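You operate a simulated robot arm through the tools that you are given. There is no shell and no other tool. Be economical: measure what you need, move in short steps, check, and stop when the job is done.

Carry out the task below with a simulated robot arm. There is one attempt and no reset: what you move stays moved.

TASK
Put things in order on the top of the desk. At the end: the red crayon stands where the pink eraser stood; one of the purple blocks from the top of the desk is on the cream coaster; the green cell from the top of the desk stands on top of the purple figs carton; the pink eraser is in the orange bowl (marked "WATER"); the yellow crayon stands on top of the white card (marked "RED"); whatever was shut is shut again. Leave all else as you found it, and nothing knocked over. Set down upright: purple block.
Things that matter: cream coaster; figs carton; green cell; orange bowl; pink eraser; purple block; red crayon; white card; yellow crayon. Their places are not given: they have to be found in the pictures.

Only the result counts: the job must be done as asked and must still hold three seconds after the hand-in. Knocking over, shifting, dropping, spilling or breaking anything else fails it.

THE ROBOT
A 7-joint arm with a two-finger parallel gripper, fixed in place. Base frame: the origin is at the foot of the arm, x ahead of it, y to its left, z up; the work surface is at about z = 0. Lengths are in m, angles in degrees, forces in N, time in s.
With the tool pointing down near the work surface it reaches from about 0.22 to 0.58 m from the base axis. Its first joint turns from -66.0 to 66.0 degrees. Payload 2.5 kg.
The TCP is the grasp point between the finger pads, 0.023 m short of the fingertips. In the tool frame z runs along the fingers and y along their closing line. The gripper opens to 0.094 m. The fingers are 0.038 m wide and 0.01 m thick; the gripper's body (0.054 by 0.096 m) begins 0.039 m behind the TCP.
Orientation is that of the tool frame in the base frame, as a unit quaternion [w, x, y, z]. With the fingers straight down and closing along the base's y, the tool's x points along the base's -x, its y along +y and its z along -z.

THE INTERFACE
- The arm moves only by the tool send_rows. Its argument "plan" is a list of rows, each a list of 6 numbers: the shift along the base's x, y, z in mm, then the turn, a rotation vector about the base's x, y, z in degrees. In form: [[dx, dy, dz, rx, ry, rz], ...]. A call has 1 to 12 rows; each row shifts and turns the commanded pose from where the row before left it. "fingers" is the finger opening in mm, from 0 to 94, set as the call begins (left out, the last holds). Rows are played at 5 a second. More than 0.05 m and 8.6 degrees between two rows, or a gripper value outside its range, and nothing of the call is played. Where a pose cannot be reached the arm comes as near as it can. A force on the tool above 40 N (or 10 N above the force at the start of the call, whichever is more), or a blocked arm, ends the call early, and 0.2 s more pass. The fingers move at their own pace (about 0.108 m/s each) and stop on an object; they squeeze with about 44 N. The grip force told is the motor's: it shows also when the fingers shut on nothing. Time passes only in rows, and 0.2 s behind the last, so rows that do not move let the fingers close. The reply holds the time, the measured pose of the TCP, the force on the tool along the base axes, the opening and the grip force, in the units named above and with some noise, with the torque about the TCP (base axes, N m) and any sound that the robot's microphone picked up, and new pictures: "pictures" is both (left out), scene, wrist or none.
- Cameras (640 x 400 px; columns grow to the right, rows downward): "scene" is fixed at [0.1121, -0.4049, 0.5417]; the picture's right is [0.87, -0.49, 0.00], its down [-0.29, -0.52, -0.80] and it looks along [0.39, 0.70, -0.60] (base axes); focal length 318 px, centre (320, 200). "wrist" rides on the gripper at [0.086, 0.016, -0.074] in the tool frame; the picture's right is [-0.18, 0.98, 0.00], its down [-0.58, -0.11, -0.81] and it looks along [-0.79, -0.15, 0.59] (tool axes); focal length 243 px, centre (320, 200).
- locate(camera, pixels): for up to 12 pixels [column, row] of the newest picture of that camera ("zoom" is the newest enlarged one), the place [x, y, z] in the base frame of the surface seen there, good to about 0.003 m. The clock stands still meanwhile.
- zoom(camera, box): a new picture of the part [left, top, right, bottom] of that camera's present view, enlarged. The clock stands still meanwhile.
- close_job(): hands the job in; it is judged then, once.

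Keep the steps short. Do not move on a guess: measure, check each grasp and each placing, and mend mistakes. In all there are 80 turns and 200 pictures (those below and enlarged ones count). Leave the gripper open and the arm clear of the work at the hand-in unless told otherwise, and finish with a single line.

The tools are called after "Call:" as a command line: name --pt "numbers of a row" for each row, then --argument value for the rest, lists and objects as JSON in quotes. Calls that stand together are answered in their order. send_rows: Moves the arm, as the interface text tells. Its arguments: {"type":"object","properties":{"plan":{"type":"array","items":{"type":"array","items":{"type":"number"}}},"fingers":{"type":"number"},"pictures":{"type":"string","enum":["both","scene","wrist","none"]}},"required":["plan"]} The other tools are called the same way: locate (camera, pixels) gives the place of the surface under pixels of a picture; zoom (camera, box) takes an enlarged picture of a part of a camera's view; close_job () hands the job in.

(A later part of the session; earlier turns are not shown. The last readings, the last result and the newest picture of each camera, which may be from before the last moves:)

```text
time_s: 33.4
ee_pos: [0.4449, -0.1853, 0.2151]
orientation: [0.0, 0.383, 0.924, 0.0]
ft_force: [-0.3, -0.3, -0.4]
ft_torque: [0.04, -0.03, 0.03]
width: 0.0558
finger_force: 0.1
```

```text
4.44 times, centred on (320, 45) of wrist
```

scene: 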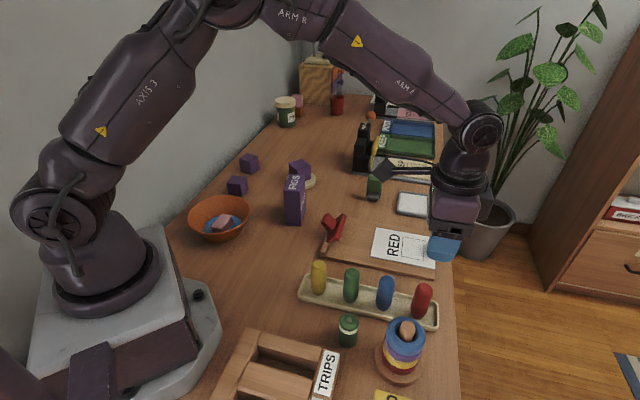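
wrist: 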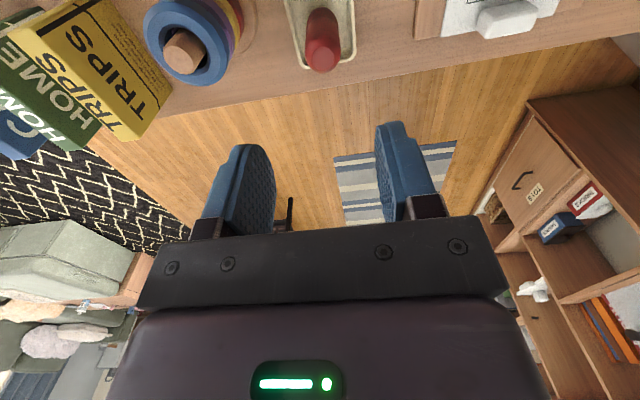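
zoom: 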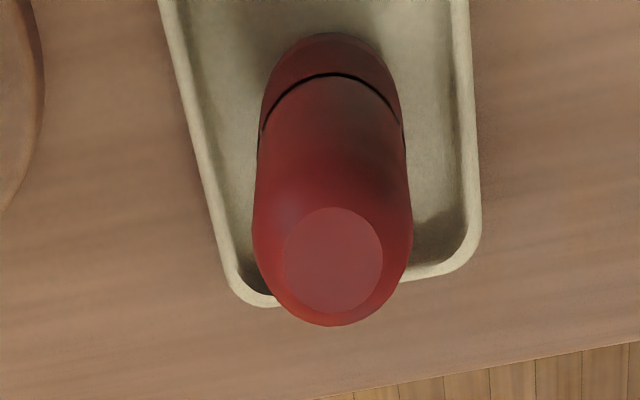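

The crayon's top centre is at (0.448, −0.185). I descend to z≈0.062.

Call:
send_rows --pt "2 0.5 -30 0 0 0" --pt "0 0 -35 0 0 0" --pt "0 0 -35 0 0 0" --pt "0 0 -30 0 0 0" --pt "0 0 -23 0 0 0" --pt "0 0 0 0 0 0"

Call:
zoom --camera "scene" --box '[340, 230, 480, 350]'

```text
time_s: 34.8
ee_pos: [0.4494, -0.1847, 0.0616]
orientation: [0.0, 0.383, 0.924, 0.0]
ft_force: [0.2, 0.3, 0.0]
ft_torque: [-0.01, 0.01, -0.02]
width: 0.0561
finger_force: 0.1
```

scene: 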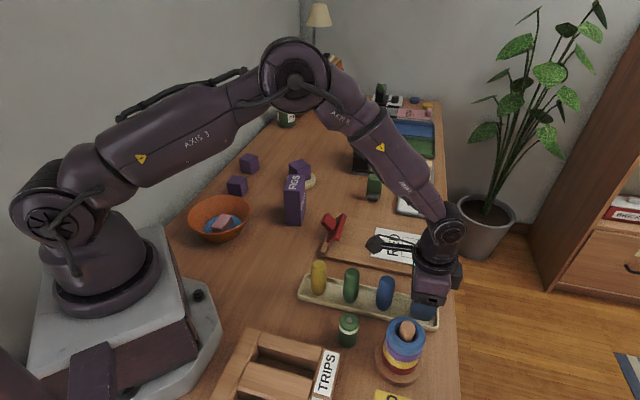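
wrist: 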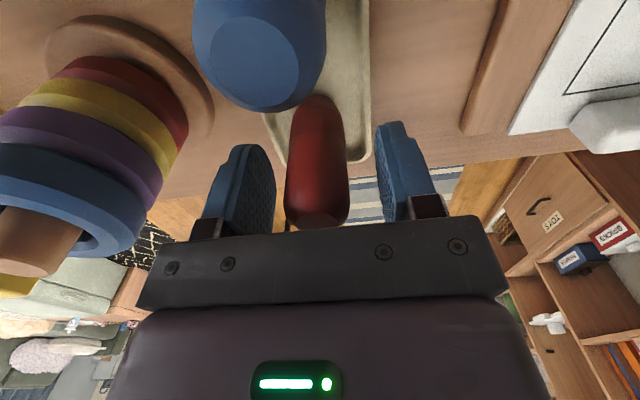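

```text
3.33 times, centred on (410, 290) of scene
```

zoom: 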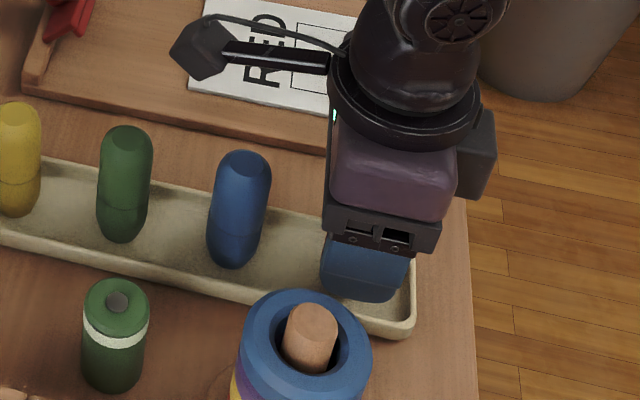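

The red crayon is between the pads. I close and lift a little to check.

Call:
send_rows --pt "0 0 0 0 0 0" --pt "0 0 0 0 0 0" --pt "0 0 0 0 0 0" --pt "0 0 0 0 0 0" --fingers 0 --pictures "none"

Call:
send_rows --pt "0 0 4 0 0 0" --pt "0 0 6 0 0 0" --pt "0 0 10 0 0 0" --pictures "wrist"

```text
time_s: 35.8
ee_pos: [0.448, -0.1845, 0.0618]
orientation: [0.0, 0.382, 0.924, 0.0]
ft_force: [0.3, -0.4, -0.1]
ft_torque: [0.01, -0.01, -0.01]
width: 0.0292
finger_force: 44.4
```

```text
time_s: 36.6
ee_pos: [0.4484, -0.1843, 0.081]
orientation: [-0.001, 0.383, 0.924, 0.001]
ft_force: [-1.0, -0.5, 0.2]
ft_torque: [0.01, 0.01, -0.01]
width: 0.0294
finger_force: 44.0
```

wrist: 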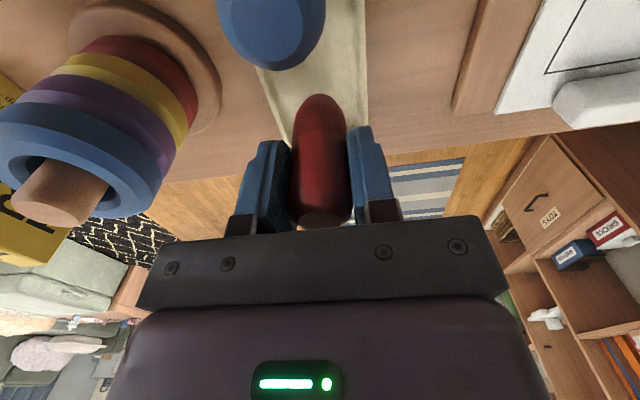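

It's held (29 mm). I lift to about 0.22, then carry to the eraser's old place at (0.4965, 0.2215).

Call:
send_rows --pt "0 0 14 0 0 0" --pt "0 0 20 0 0 0" --pt "0 0 24 0 0 0" --pt "0 0 24 0 0 0" --pt "0 0 24 0 0 0" --pt "0 0 18 0 0 0" --pt "0 0 10 0 0 0" --pictures "none"

Call:
send_rows --pt "1 15 0 0 0 0" --pt "3 28 0 0 0 0" --pt "4 40 0 0 0 0" --pt "5 42 0 0 0 0" --pt "5 42 0 0 0 0" --pt "5 42 0 0 0 0" --pt "5 42 0 0 0 0" --pt "5 42 0 0 0 0" --pt "5 42 0 0 0 0" --pt "4 36 0 0 0 0" --pt "4 24 0 0 0 0" --pt "2 11 0 0 0 0"

Call:
locate --camera "scene" --pixels '[[360, 160], [358, 140], [372, 152], [366, 128]]'

```text
time_s: 38.2
ee_pos: [0.4496, -0.1865, 0.2166]
orientation: [0.001, 0.382, 0.924, 0.0]
ft_force: [0.1, 0.0, -0.4]
ft_torque: [-0.02, 0.0, -0.02]
width: 0.0295
finger_force: 44.2
```

```text
time_s: 40.8
ee_pos: [0.4949, 0.2203, 0.2174]
orientation: [-0.001, 0.382, 0.924, 0.0]
ft_force: [0.6, 0.0, 0.0]
ft_torque: [-0.01, -0.03, 0.0]
width: 0.0294
finger_force: 44.0
```

scene: 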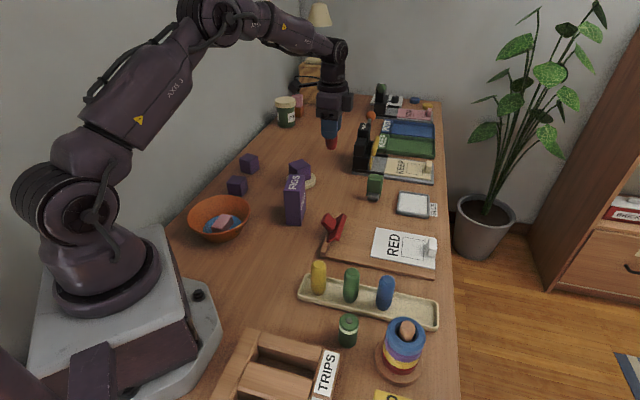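
wrist: 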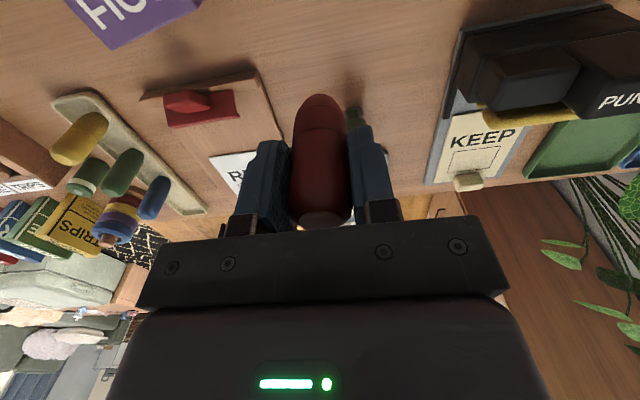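

```text
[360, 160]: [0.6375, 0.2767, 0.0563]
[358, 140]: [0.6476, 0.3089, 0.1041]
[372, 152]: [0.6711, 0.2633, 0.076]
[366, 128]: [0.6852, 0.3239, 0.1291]
```

Clear around. I lower the red crayon.

Call:
send_rows --pt "1 1 -20 0 0 0" --pt "0 0 -30 0 0 0" --pt "0 0 -32 0 0 0" --pt "0 0 -30 0 0 0" --pt "0 0 -20 0 0 0" --pt "0 0 -12 0 0 0" --pt "0 0 -6 0 0 0" --pt "0 0 -2 0 0 0" --pictures "scene"

Call:
zoom --camera "scene" --box '[280, 140, 400, 220]'

```text
time_s: 42.6
ee_pos: [0.4981, 0.2222, 0.0647]
orientation: [0.0, 0.384, 0.923, 0.0]
ft_force: [0.3, -0.5, -0.8]
ft_torque: [0.01, 0.0, -0.01]
width: 0.0295
finger_force: 44.2
```

scene: 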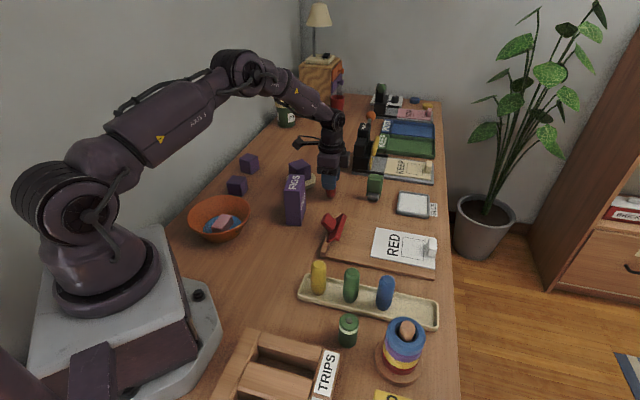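

```text
5.00 times, centred on (340, 180) of scene
```

zoom: 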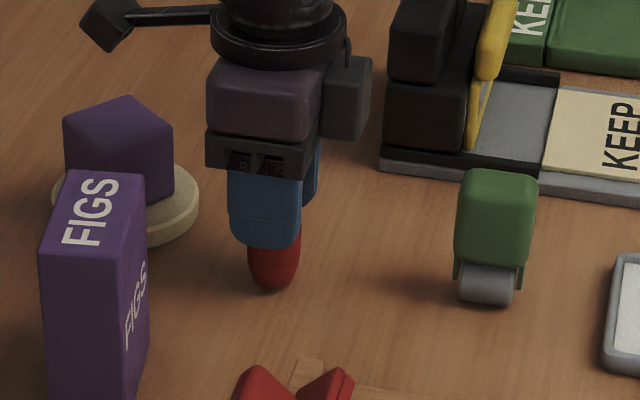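

I creep down in 1 mm steps until the force rises.

Call:
send_rows --pt "0 0 -1 0 0 0" --pt "0 0 -1 0 0 0" --pt "0 0 -1 0 0 0" --pt "0 0 -1 0 0 0" --pictures "none"

Call:
send_rows --pt "0 0 -1 0 0 0" --pt "0 0 0 0 0 0" --pictures "none"

```text
time_s: 43.6
ee_pos: [0.4978, 0.2217, 0.0621]
orientation: [0.001, 0.382, 0.924, 0.0]
ft_force: [0.3, -0.7, -0.9]
ft_torque: [0.02, 0.01, 0.02]
width: 0.0294
finger_force: 44.6
```

```text
time_s: 44.2
ee_pos: [0.4994, 0.2201, 0.0601]
orientation: [0.0, 0.383, 0.924, 0.0]
ft_force: [0.0, 0.3, -0.4]
ft_torque: [-0.01, 0.04, -0.01]
width: 0.0293
finger_force: 44.1
```

Call:
send_rows --pt "0 0 -1 0 0 0" --pt "0 0 0 0 0 0" --pictures "none"

Call:
send_rows --pt "0 0 -1 0 0 0" --pt "0 0 0 0 0 0" --pictures "none"

Call:
send_rows --pt "0 0 -1 0 0 0" --pt "0 0 0 0 0 0" --pictures "scene"

Call:
zoom --camera "scene" --box '[305, 165, 365, 215]'

```text
time_s: 44.8
ee_pos: [0.4977, 0.2215, 0.0588]
orientation: [0.001, 0.383, 0.924, 0.001]
ft_force: [-1.6, -0.9, 5.4]
ft_torque: [-0.04, 0.11, 0.01]
width: 0.0296
finger_force: 43.8
```

```text
time_s: 45.4
ee_pos: [0.4975, 0.2211, 0.0587]
orientation: [0.001, 0.383, 0.924, 0.0]
ft_force: [1.0, -0.2, 8.0]
ft_torque: [0.0, -0.14, -0.01]
width: 0.0293
finger_force: 43.7
```

```text
time_s: 46.0
ee_pos: [0.4993, 0.2206, 0.0586]
orientation: [0.001, 0.382, 0.924, 0.0]
ft_force: [-5.9, -4.8, 24.6]
ft_torque: [-0.29, 0.33, 0.03]
width: 0.0295
finger_force: 44.2
```

scene: 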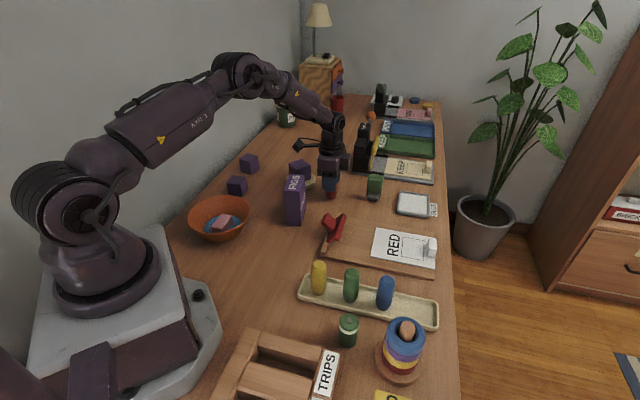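

```text
8.00 times, centred on (335, 190) of scene
```

zoom: 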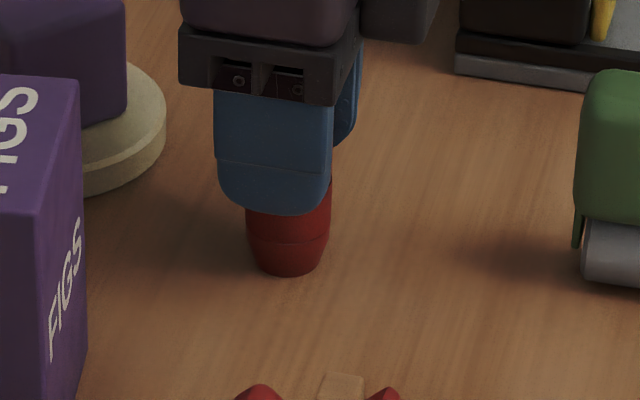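

There is firm contact at z≈0.059. I ease off 2 mm, check the force, then release.

Call:
send_rows --pt "0 0 1 0 0 0" --pt "0 0 1 0 0 0" --pt "0 0 0 0 0 0" --pictures "none"

Call:
send_rows --pt "0 0 0 0 0 0" --pt "0 0 0 0 0 0" --pt "0 0 0 0 0 0" --fingers 50

```text
time_s: 46.8
ee_pos: [0.4988, 0.2202, 0.0593]
orientation: [0.002, 0.382, 0.924, 0.001]
ft_force: [4.3, 1.2, 12.9]
ft_torque: [0.06, -0.24, 0.02]
width: 0.0297
finger_force: 44.2
```

```text
time_s: 47.6
ee_pos: [0.4985, 0.221, 0.0583]
orientation: [0.0, 0.382, 0.924, 0.0]
ft_force: [0.1, -0.1, -0.1]
ft_torque: [0.01, 0.05, 0.02]
width: 0.0501
finger_force: 0.1
```

scene: 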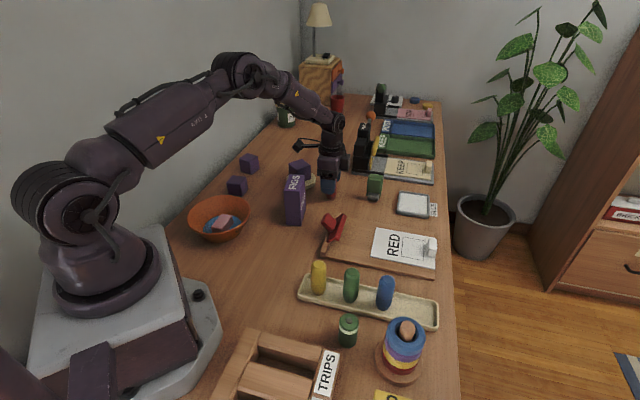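
wrist: 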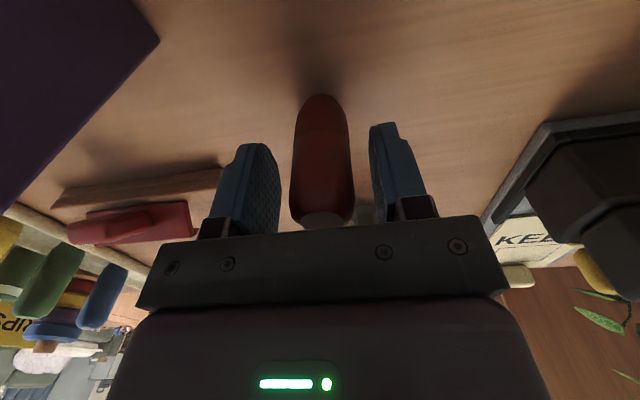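

The red crayon stands free. I rise straight up.

Call:
send_rows --pt "0 0 15 0 0 0" --pt "0 0 25 0 0 0" --pt "0 0 35 0 0 0" --pt "0 0 40 0 0 0" --pt "0 0 45 0 0 0" --pictures "scene"

Call:
zoom --camera "scene" --box '[280, 150, 380, 220]'

Call:
zoom --camera "scene" --box '[360, 215, 450, 285]'

Call:
locate --camera "scene" --pixels '[[331, 172], [373, 229], [437, 240], [436, 267], [373, 255], [401, 234], [426, 240], [423, 261], [397, 256], [431, 240], [433, 258], [411, 249]]'

```text
time_s: 48.8
ee_pos: [0.4951, 0.2194, 0.2151]
orientation: [0.0, 0.383, 0.924, -0.001]
ft_force: [0.3, -0.1, 0.1]
ft_torque: [0.02, -0.04, -0.02]
width: 0.0503
finger_force: 0.1
```

scene: 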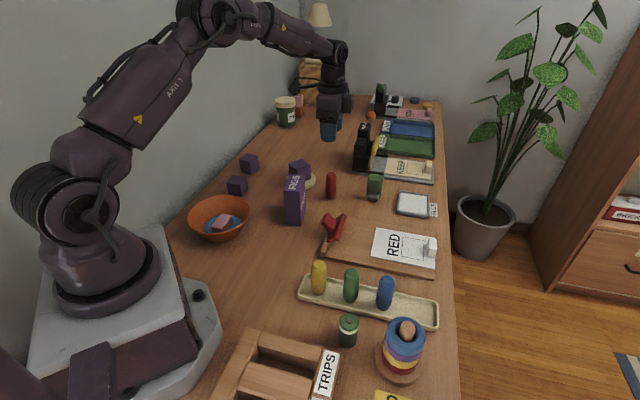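

```text
5.71 times, centred on (330, 185) of scene
```

zoom: 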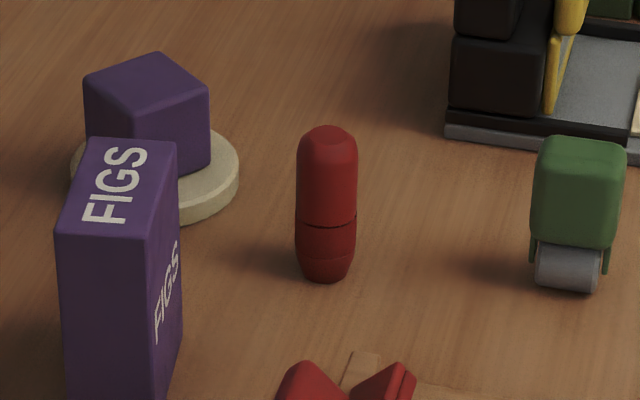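

```text
5.71 times, centred on (405, 250) of scene
```

zoom: 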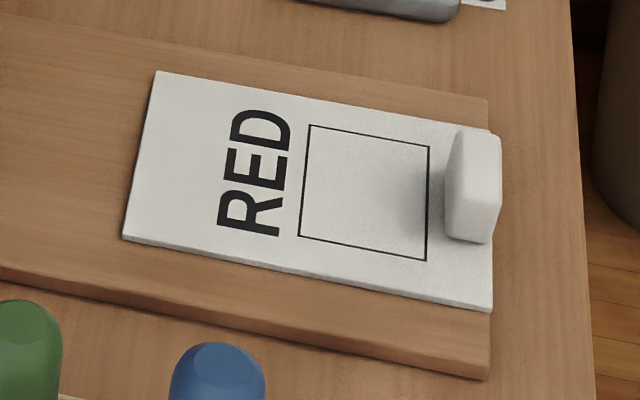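

```text
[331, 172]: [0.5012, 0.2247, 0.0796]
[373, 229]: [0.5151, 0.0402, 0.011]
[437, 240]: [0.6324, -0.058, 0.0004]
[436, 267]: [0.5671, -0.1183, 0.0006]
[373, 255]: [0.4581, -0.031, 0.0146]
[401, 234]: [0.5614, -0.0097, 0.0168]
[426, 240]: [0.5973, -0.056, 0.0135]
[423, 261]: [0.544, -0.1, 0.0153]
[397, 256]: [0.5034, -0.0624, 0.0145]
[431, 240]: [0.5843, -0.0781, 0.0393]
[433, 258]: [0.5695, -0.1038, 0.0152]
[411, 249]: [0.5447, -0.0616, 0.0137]
```

The red crayon stands in place. The square on the card is centred near (0.546, −0.063), z≈0.014. I go above the yellow crayon at (0.3125, −0.0495).

Call:
send_rows --pt "-20.5 -30 0 0 0 0" --pt "-20.5 -30 0 0 0 0" --pt "-20.5 -30 0 0 0 0" --pt "-20.5 -30 0 0 0 0" --pt "-20.5 -30 0 0 0 0" --pt "-20.5 -30 0 0 0 0" --pt "-20.5 -30 0 0 0 0" --pt "-20.5 -30 0 0 0 0" --pt "-20.5 -30 0 0 0 0" --pt "0 0 0 0 0 0" --fingers 56

Call:
zoom --camera "wrist" --box '[260, 0, 380, 100]'

```text
time_s: 51.0
ee_pos: [0.313, -0.0528, 0.2182]
orientation: [0.0, 0.383, 0.924, 0.0]
ft_force: [0.4, -0.2, -0.1]
ft_torque: [-0.06, 0.03, 0.01]
width: 0.056
finger_force: 0.1
```

scene: 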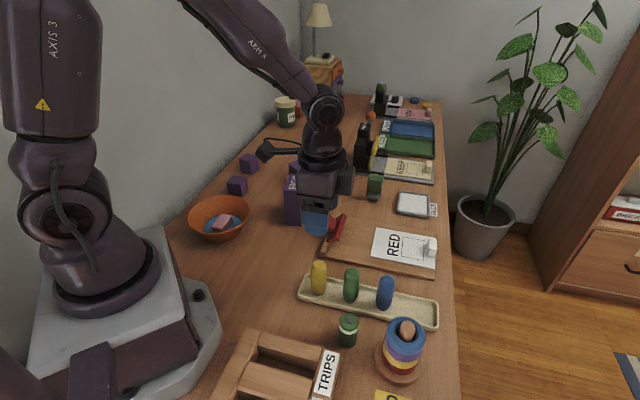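
wrist: 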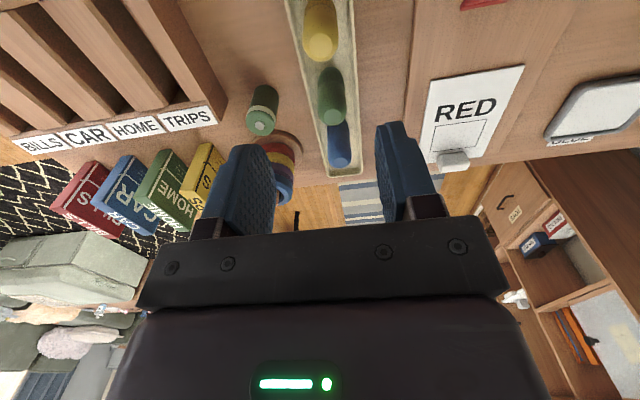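

```text
4.00 times, centred on (320, 50) of wrist
```

zoom: 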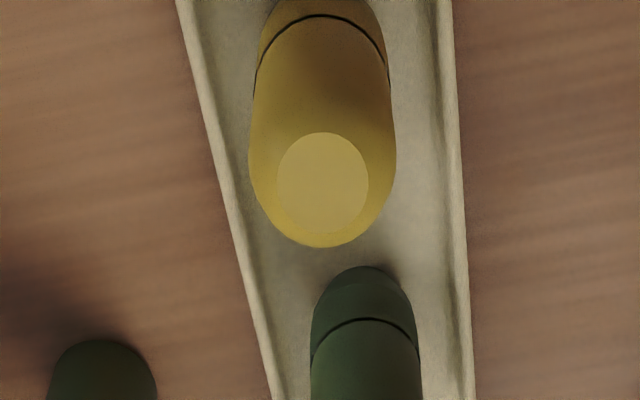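

Call:
locate --camera "wrist" --pixels '[[320.75, 45.75], [316, 43], [326, 43], [320.5, 40]]'

```text
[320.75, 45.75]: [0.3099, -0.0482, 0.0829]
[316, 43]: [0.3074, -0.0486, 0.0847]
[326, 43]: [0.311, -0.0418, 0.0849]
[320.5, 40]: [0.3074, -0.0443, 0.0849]
```

The crayon's top centre is at (0.310, −0.048). I shift slightly and descend.

Call:
send_rows --pt "-2.5 3 -30 0 0 0" --pt "0 0 -36 0 0 0" --pt "0 0 -36 0 0 0" --pt "0 0 -32 0 0 0" --pt "0 0 -22 0 0 0" --pt "0 0 0 0 0 0" --pictures "wrist"

Call:
send_rows --pt "0 0 0 0 0 0" --pt "0 0 0 0 0 0" --pt "0 0 0 0 0 0" --pt "0 0 0 0 0 0" --fingers 0 --pictures "wrist"

```text
time_s: 52.4
ee_pos: [0.3092, -0.0478, 0.0635]
orientation: [0.0, 0.383, 0.924, 0.0]
ft_force: [-0.4, -0.6, 0.4]
ft_torque: [0.01, 0.0, 0.0]
width: 0.0559
finger_force: 0.1
```

wrist: 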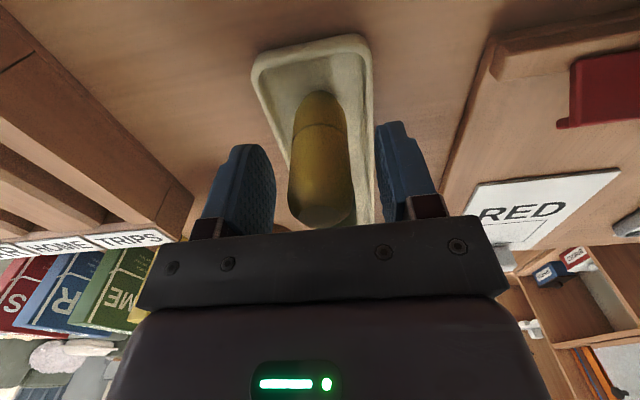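

```text
time_s: 53.4
ee_pos: [0.3095, -0.0469, 0.064]
orientation: [0.0, 0.383, 0.924, -0.001]
ft_force: [0.0, -0.9, -0.3]
ft_torque: [-0.01, 0.0, -0.01]
width: 0.0295
finger_force: 44.0
```

wrist: 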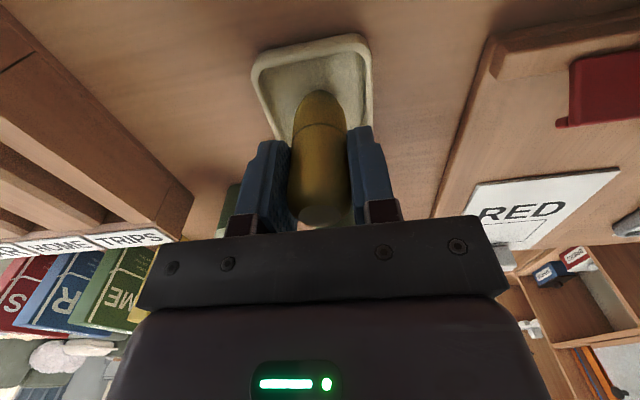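

Gripped (29.5 mm). I lift, then carry toward the card's square.

Call:
send_rows --pt "0 0 4 0 0 0" --pt "0 0 8 0 0 0" --pt "0 0 14 0 0 0" --pt "0 0 20 0 0 0" --pt "0 0 24 0 0 0" --pt "0 0 24 0 0 0" --pt "0 0 20 0 0 0" --pt "0 0 14 0 0 0" --pt "0 0 8 0 0 0" --pictures "none"

Call:
send_rows --pt "10 -1 0 0 0 0" --pt "20 -1 0 0 0 0" --pt "27 -1 0 0 0 0" --pt "27 -1 0 0 0 0" --pt "27 -1 0 0 0 0" --pt "27 -1 0 0 0 0" --pt "27 -1 0 0 0 0" --pt "27 -1 0 0 0 0" --pt "20 -1 0 0 0 0" --pt "12 -1 0 0 0 0" --pt "7 -1 0 0 0 0" --pt "0 0 0 0 0 0"

```text
time_s: 55.4
ee_pos: [0.3094, -0.0455, 0.2002]
orientation: [0.001, 0.383, 0.924, 0.0]
ft_force: [0.2, 0.5, -0.4]
ft_torque: [0.0, 0.03, -0.03]
width: 0.0292
finger_force: 44.0
```

```text
time_s: 58.0
ee_pos: [0.5422, -0.0571, 0.198]
orientation: [-0.001, 0.383, 0.924, -0.001]
ft_force: [1.0, 0.7, -0.3]
ft_torque: [0.0, 0.01, -0.01]
width: 0.0293
finger_force: 44.7
```

scene: 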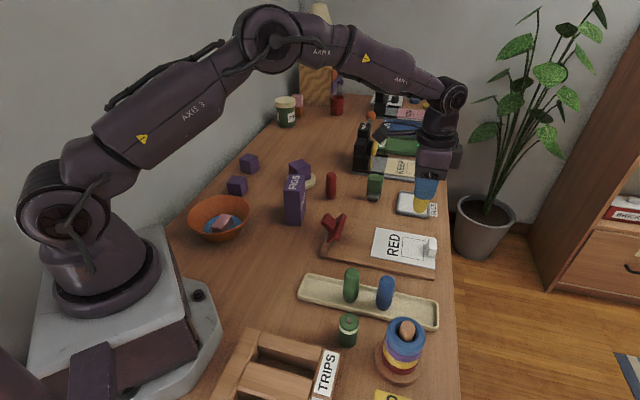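
wrist: 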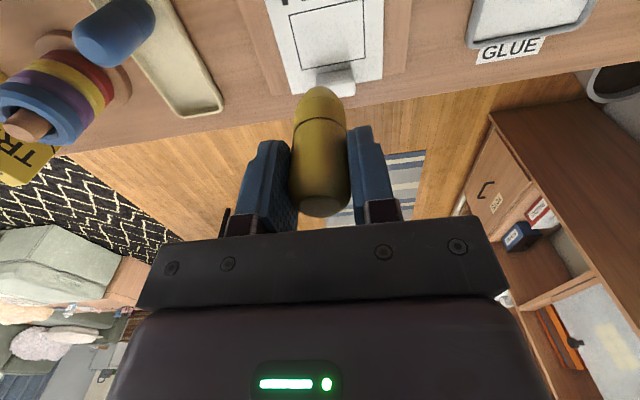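

I check the square (centre 330,35 in the wrist view) and the white stop.

Call:
locate --camera "wrist" --pixels '[[330, 35], [300, 67], [367, 55], [291, 17], [318, 72], [352, 66], [335, 85]]'

```text
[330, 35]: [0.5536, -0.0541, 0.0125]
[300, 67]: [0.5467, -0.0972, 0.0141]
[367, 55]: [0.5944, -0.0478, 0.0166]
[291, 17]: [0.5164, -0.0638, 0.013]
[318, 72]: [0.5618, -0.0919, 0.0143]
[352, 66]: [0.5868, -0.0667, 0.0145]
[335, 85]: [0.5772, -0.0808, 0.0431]
```

Call:
send_rows --pt "4 1.5 -16 0 0 0" --pt "5 1.5 -24 0 0 0" --pt "0 0 -28 0 0 0" --pt "0 0 -24 0 0 0" --pt "0 0 -14 0 0 0" --pt "0 0 -8 0 0 0" --pt "0 0 -4 0 0 0" --pt "0 0 0 0 0 0" --pictures "wrist"

Call:
send_rows --pt "0 0 -1 0 0 0" --pt "0 0 0 0 0 0" --pictures "none"

```text
time_s: 59.8
ee_pos: [0.5509, -0.0535, 0.0804]
orientation: [0.001, 0.382, 0.924, 0.001]
ft_force: [-1.2, -0.6, 5.5]
ft_torque: [-0.08, 0.13, 0.01]
width: 0.0293
finger_force: 44.3
```

wrist: 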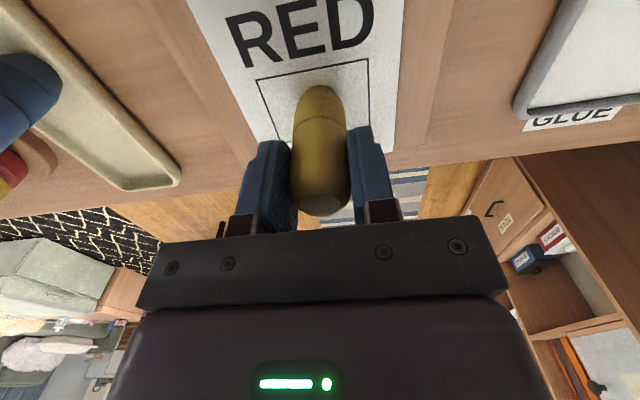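

```text
time_s: 60.4
ee_pos: [0.5521, -0.0538, 0.0799]
orientation: [0.002, 0.383, 0.924, 0.0]
ft_force: [1.9, 1.1, 8.3]
ft_torque: [0.08, -0.19, -0.03]
width: 0.0295
finger_force: 44.0
```

Contact came at z=0.080, a few mm earlier than expected. I look before releasing.

Call:
send_rows --pt "0 0 1 0 0 0" --pt "0 0 0 0 0 0" --pictures "scene"

Call:
zoom --camera "scene" --box '[380, 215, 450, 275]'

Call:
zoom --camera "wrist" --box '[240, 40, 400, 230]'

```text
time_s: 61.0
ee_pos: [0.5488, -0.0535, 0.0801]
orientation: [-0.001, 0.383, 0.924, 0.0]
ft_force: [-0.7, -0.6, 0.5]
ft_torque: [-0.03, 0.01, -0.01]
width: 0.029
finger_force: 44.4
```

scene: 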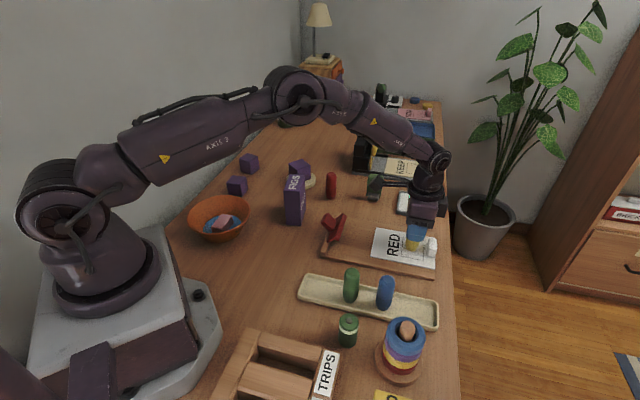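

```text
6.67 times, centred on (415, 245) of scene
```

zoom: 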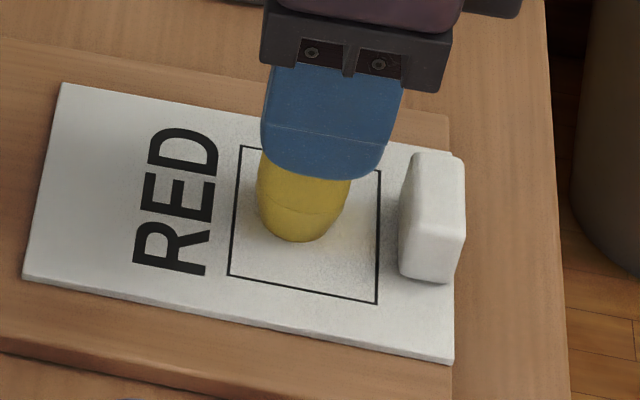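

```text
2.11 times, centred on (320, 135) of wrist
```

zoom: 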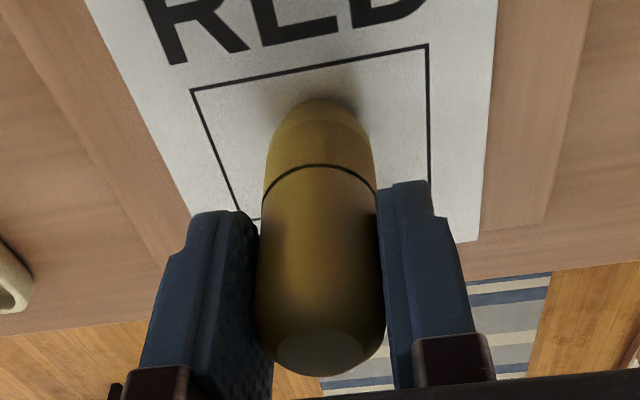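

It's on the card inside the square, barely touching. I release and rise.

Call:
send_rows --pt "0 0 0 0 0 0" --pt "0 0 0 0 0 0" --pt "0 0 0 0 0 0" --fingers 48 --pictures "wrist"

Call:
send_rows --pt "0 0 10 0 0 0" --pt "0 0 20 0 0 0" --pt "0 0 35 0 0 0" --pt "0 0 40 0 0 0" --pt "0 0 30 0 0 0" --pt "0 0 0 0 0 0" --pictures "scene"

Call:
zoom --camera "scene" --box '[370, 205, 450, 275]'

Call:
zoom --camera "scene" --box '[310, 290, 390, 370]'

```text
time_s: 61.8
ee_pos: [0.5504, -0.0544, 0.0803]
orientation: [0.001, 0.382, 0.924, 0.0]
ft_force: [-0.1, 0.4, 0.3]
ft_torque: [0.01, 0.02, 0.04]
width: 0.0481
finger_force: 0.0
```

wrist: 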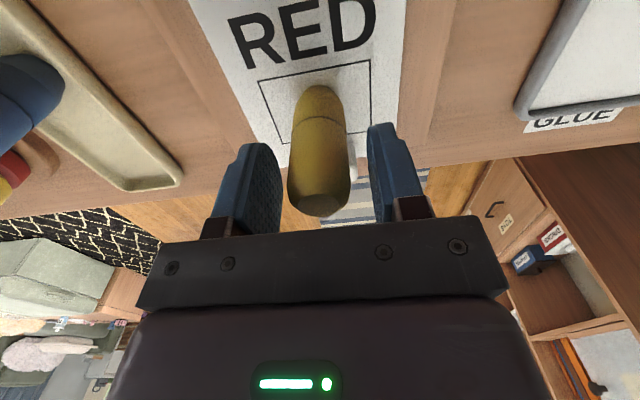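

```text
time_s: 63.2
ee_pos: [0.5523, -0.0524, 0.2174]
orientation: [0.0, 0.383, 0.924, 0.0]
ft_force: [0.5, 0.0, 0.9]
ft_torque: [0.03, 0.0, 0.01]
width: 0.0483
finger_force: 0.1
```

scene: 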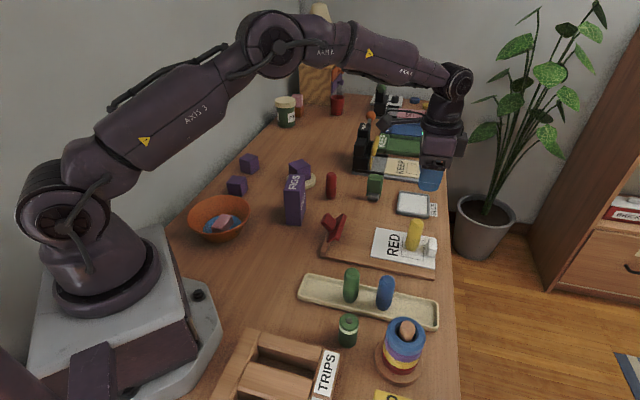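

```text
5.71 times, centred on (410, 240) of scene
```

zoom: 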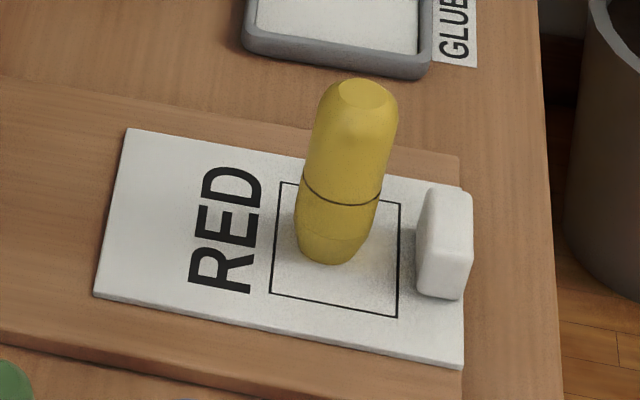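

```text
5.00 times, centred on (350, 330) of scene
```

zoom: 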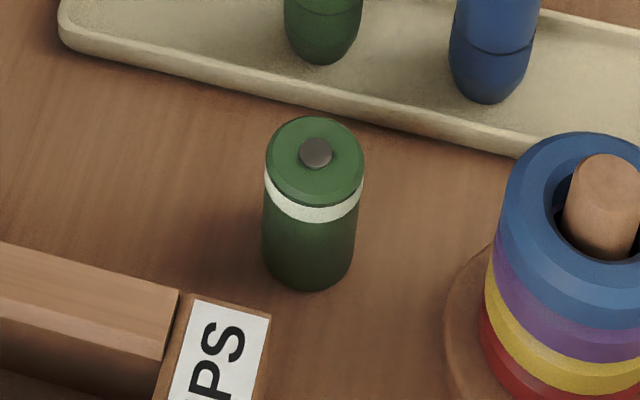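

The yellow crayon stands on the card. Next is the cell at (349,321). I measure its top and the rack and tower nearby.

Call:
locate --camera "scene" --pixels '[[349, 321.5], [341, 321], [357, 321], [349, 315], [349, 328], [312, 342], [320, 350], [330, 352], [300, 350], [325, 375]]'

Call:
send_rows --pt "-27 -12 0 0 0 -5" --pt "-27 -12 0 0 0 -5" --pt "-27 -12 0 0 0 -5" --pt "-27 -12 0 0 0 -5" --pt "-27 -12 0 0 0 -5" --pt "-27 -12 0 0 0 -5" --pt "-27 -12 0 0 0 -5" --pt "-27 -12 0 0 0 -5" --pt "-27 -12 0 0 0 -5" --pt "0 0 0 0 0 0" --fingers 50

```text
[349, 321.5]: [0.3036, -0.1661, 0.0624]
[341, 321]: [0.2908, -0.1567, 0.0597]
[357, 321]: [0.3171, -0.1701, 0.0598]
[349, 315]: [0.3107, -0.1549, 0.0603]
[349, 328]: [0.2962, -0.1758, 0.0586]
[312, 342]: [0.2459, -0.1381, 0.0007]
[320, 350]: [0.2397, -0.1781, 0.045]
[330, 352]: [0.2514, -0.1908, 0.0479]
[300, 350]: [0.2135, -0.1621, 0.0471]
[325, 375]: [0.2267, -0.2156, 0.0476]
```

```text
time_s: 65.4
ee_pos: [0.3097, -0.1614, 0.2151]
orientation: [0.001, 0.708, 0.706, -0.001]
ft_force: [-0.1, 0.1, 0.2]
ft_torque: [0.01, 0.01, -0.01]
width: 0.0498
finger_force: 0.0
```

scene: 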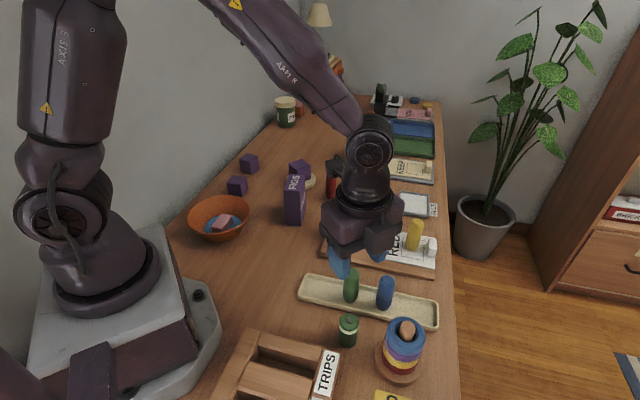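
wrist: 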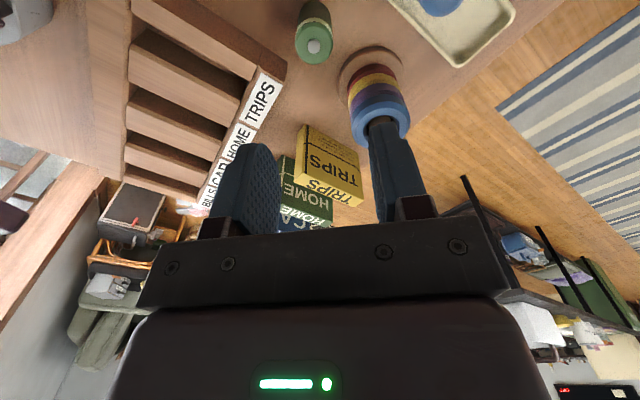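

Call:
locate --camera "wrist" --pixels '[[313, 46], [304, 40], [325, 38], [283, 68], [268, 72], [383, 110], [287, 80]]'

Call:
zoom --camera "wrist" --box '[230, 0, 430, 125]'

```text
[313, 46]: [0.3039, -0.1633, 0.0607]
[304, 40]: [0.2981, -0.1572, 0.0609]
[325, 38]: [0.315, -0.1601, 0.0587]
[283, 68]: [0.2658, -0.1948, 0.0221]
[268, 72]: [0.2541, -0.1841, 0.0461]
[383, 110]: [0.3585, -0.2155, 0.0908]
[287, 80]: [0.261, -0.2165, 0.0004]
```

```text
3.20 times, centred on (330, 62) of wrist
```

zoom: 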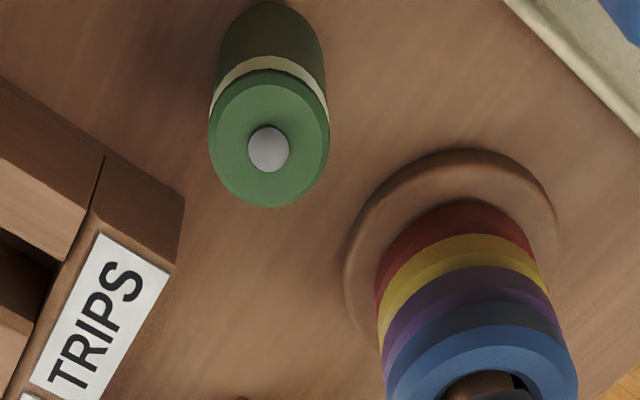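

The cell's axis is (0.304, −0.164). I shift over it with a 44 mm opening and descend partway for a check.

Call:
send_rows --pt "-2.5 -1.5 -20 0 0 0" --pt "-2 -1 -35 0 0 0" --pt "0 0 -35 0 0 0" --pt "0 0 -25 0 0 0" --pt "0 0 0 0 0 0" --fingers 44

Call:
zoom --camera "scene" --box '[290, 240, 440, 380]'

```text
time_s: 66.6
ee_pos: [0.3036, -0.1639, 0.0976]
orientation: [0.0, 0.707, 0.707, 0.001]
ft_force: [-0.3, 0.1, -0.4]
ft_torque: [0.01, 0.01, -0.02]
width: 0.0438
finger_force: 0.1
```

scene: 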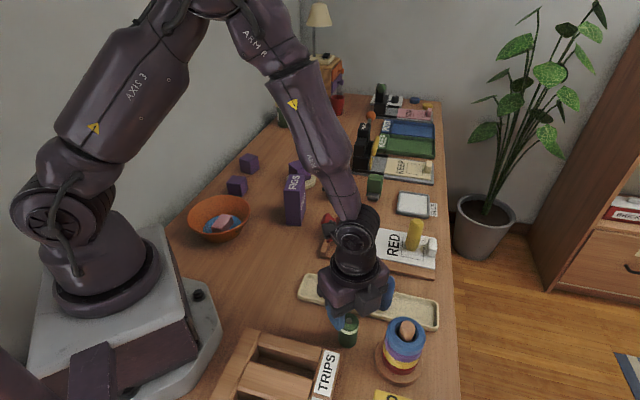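
wrist: 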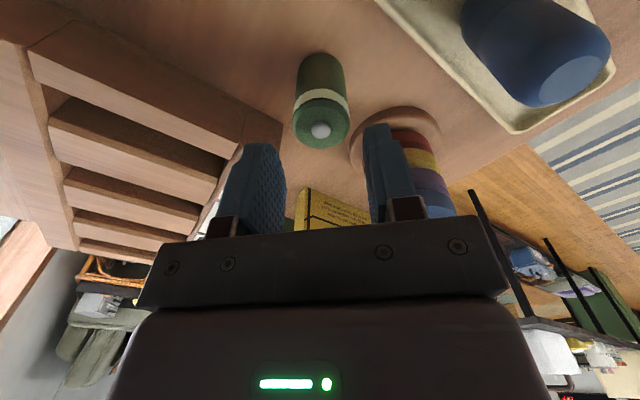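

```text
2.86 times, centred on (365, 310) of scene
```

zoom: 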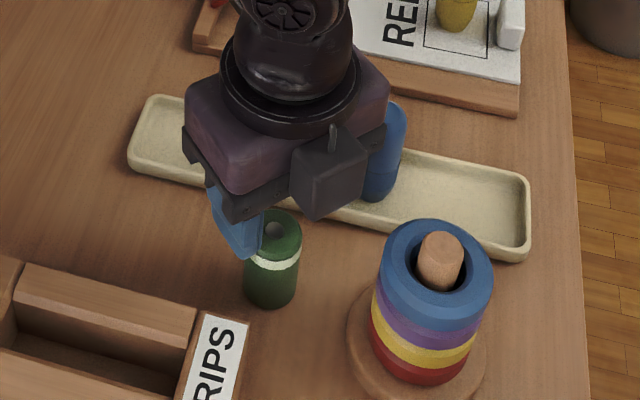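

A box on the hand protrudes toward the tower. I measure where it is before going lower.

Call:
locate --camera "zoom" --pixels '[[320, 185], [296, 205], [308, 215], [362, 185], [300, 155], [345, 145], [362, 155], [440, 255], [400, 240]]'

```text
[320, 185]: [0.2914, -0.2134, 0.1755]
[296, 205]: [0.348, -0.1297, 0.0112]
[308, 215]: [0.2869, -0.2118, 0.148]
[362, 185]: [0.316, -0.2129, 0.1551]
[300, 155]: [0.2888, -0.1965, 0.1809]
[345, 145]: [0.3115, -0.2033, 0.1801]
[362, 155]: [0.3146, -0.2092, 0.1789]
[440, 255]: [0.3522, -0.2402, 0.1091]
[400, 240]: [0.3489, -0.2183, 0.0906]
```

The box bottom stays about 50 mm above the TCP, so it clears the rings. I descend to z≈0.047.

Call:
send_rows --pt "0 0 -20 0 0 0" --pt "0 0 -18 0 0 0" --pt "0 0 -12 0 0 0" --pt "0 0 0 0 0 0" --pictures "wrist"

Call:
send_rows --pt "0 0 0 0 0 0" --pt "0 0 0 0 0 0" --pt "0 0 0 0 0 0" --pt "0 0 0 0 0 0" --fingers 0 --pictures "wrist"

```text
time_s: 67.6
ee_pos: [0.3052, -0.1651, 0.0502]
orientation: [0.0, 0.707, 0.707, 0.0]
ft_force: [-0.4, 0.2, -0.3]
ft_torque: [0.01, 0.03, -0.01]
width: 0.0441
finger_force: 0.0
```

wrist: 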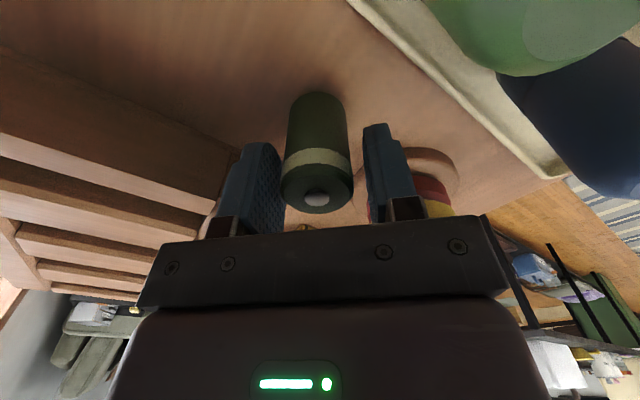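

```text
time_s: 68.6
ee_pos: [0.3047, -0.1642, 0.0502]
orientation: [0.0, 0.707, 0.708, 0.0]
ft_force: [-1.3, 0.1, -0.1]
ft_torque: [-0.01, 0.01, -0.01]
width: 0.0321
finger_force: 43.7
```

wrist: 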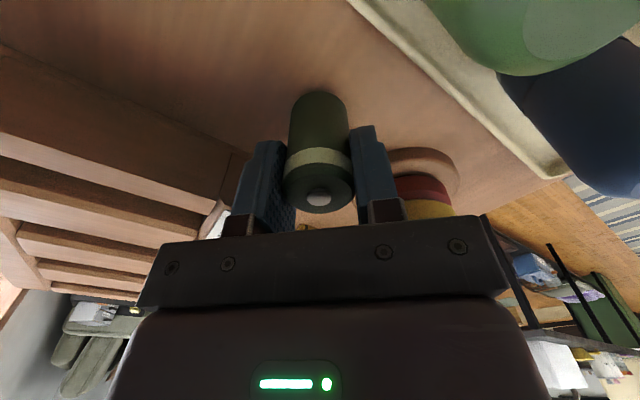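

The cell is gripped (32 mm, TCP z 0.050). I lift gently and carry it toward the carton.

Call:
send_rows --pt "0 0 4 0 0 0" --pt "0 0 8 0 0 0" --pt "0 0 14 0 0 0" --pt "0 0 20 0 0 0" --pt "0 0 25 0 0 0" --pt "0 0 25 0 0 0" --pt "0 0 25 0 0 0" --pt "0 0 25 0 0 0" --pt "0 0 20 0 0 0" --pt "0 0 12 0 0 0" --pt "0 0 5 0 0 0" --pictures "none"

Call:
send_rows --pt "3 14 0 0 0 2" --pt "5 26 0 0 0 4" --pt "7 36 0 0 0 4" --pt "7 38 0 0 0 4" --pt "7 38 0 0 0 4" --pt "7 38 0 0 0 4" --pt "7 38 0 0 0 4" --pt "7 38 0 0 0 4" --pt "7 34 0 0 0 4" --pt "6 26 0 0 0 4" --pt "5 17 0 0 0 4" --pt "2 9 0 0 0 3"

```text
time_s: 71.0
ee_pos: [0.3026, -0.1658, 0.2343]
orientation: [0.0, 0.707, 0.707, -0.001]
ft_force: [-0.1, 0.8, -1.5]
ft_torque: [0.0, 0.0, -0.02]
width: 0.0317
finger_force: 44.3
```

```text
time_s: 73.6
ee_pos: [0.3714, 0.1875, 0.2319]
orientation: [0.0, 0.382, 0.924, 0.001]
ft_force: [0.0, -0.6, -1.3]
ft_torque: [0.0, -0.04, 0.02]
width: 0.0318
finger_force: 43.6
```

scene: 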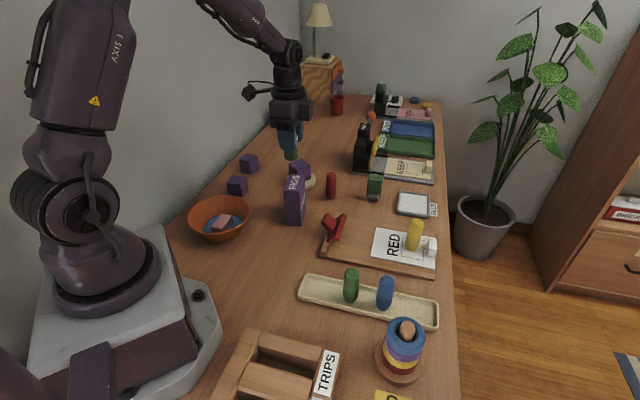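
wrist: 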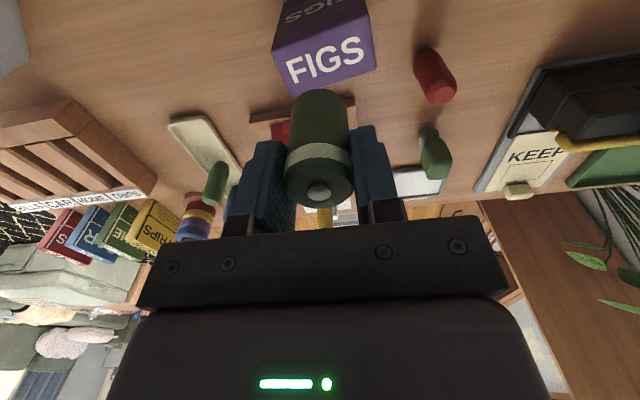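

Call:
zoom --camera "wrist" --box '[250, 0, 410, 100]'

```text
4.00 times, centred on (330, 50) of wrist
```

zoom: 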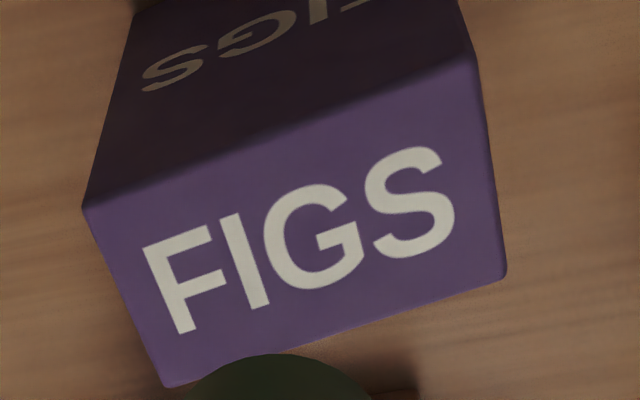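

Call:
locate --camera "zoom" --pixels '[[92, 211], [467, 66], [498, 274], [171, 378], [310, 230]]'

Call:
locate --camera "scene" --pixels '[[290.5, 175.5], [304, 176], [300, 190], [285, 189.5]]'

```text
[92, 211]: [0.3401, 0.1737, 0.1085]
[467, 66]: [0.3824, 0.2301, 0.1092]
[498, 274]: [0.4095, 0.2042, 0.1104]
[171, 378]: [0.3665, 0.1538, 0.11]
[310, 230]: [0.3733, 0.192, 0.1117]
```

```text
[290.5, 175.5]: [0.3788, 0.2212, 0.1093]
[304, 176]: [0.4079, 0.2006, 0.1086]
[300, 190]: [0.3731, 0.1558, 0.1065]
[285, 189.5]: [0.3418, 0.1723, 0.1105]
```

The carton's top centre is (0.375, 0.189), z 0.110. I lower to just above it and read the settled pose.

Call:
send_rows --pt "0.5 1.5 -14 0 0 0" --pt "0 0 -20 0 0 0" --pt "0 0 -18 0 0 0" --pt "0 0 -10 0 0 0" --pt "0 0 0 0 0 0" --pt "0 0 0 0 0 0"

Call:
zoom --camera "scene" --box '[260, 130, 340, 230]'

Call:
send_rows --pt "0 0 0 0 0 0" --pictures "none"

Call:
send_rows --pt "0 0 0 0 0 0" --pictures "none"

```text
time_s: 75.0
ee_pos: [0.3731, 0.189, 0.1699]
orientation: [0.0, 0.382, 0.924, -0.001]
ft_force: [0.6, -0.5, -2.4]
ft_torque: [0.01, 0.01, -0.03]
width: 0.0318
finger_force: 44.2
```

scene: 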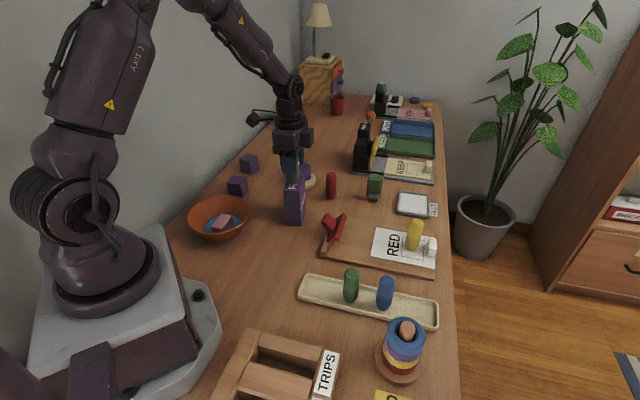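
wrist: 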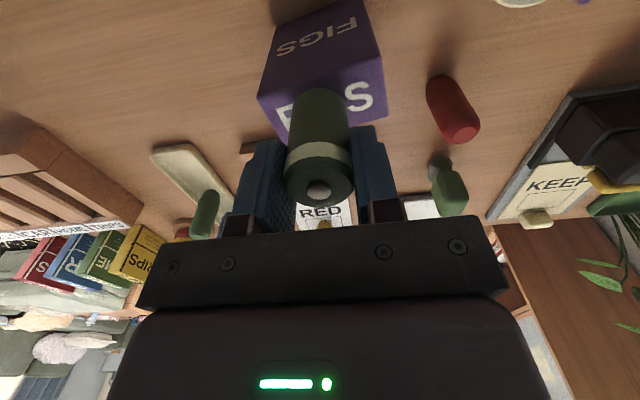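

```text
4.00 times, centred on (300, 180) of scene
```

zoom: 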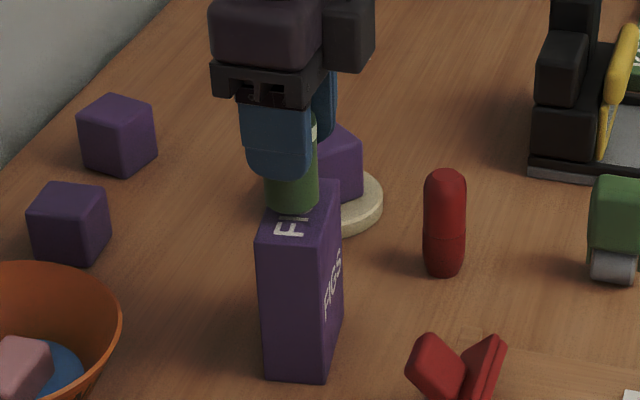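

```text
time_s: 75.4
ee_pos: [0.3734, 0.1894, 0.1704]
orientation: [0.0, 0.383, 0.924, 0.0]
ft_force: [0.6, 0.6, -2.0]
ft_torque: [-0.02, 0.04, 0.0]
width: 0.0318
finger_force: 43.9
```

```text
time_s: 75.8
ee_pos: [0.3734, 0.1899, 0.1704]
orientation: [0.0, 0.382, 0.924, 0.001]
ft_force: [0.2, 0.0, -1.3]
ft_torque: [-0.01, 0.01, 0.01]
width: 0.0319
finger_force: 44.5
```

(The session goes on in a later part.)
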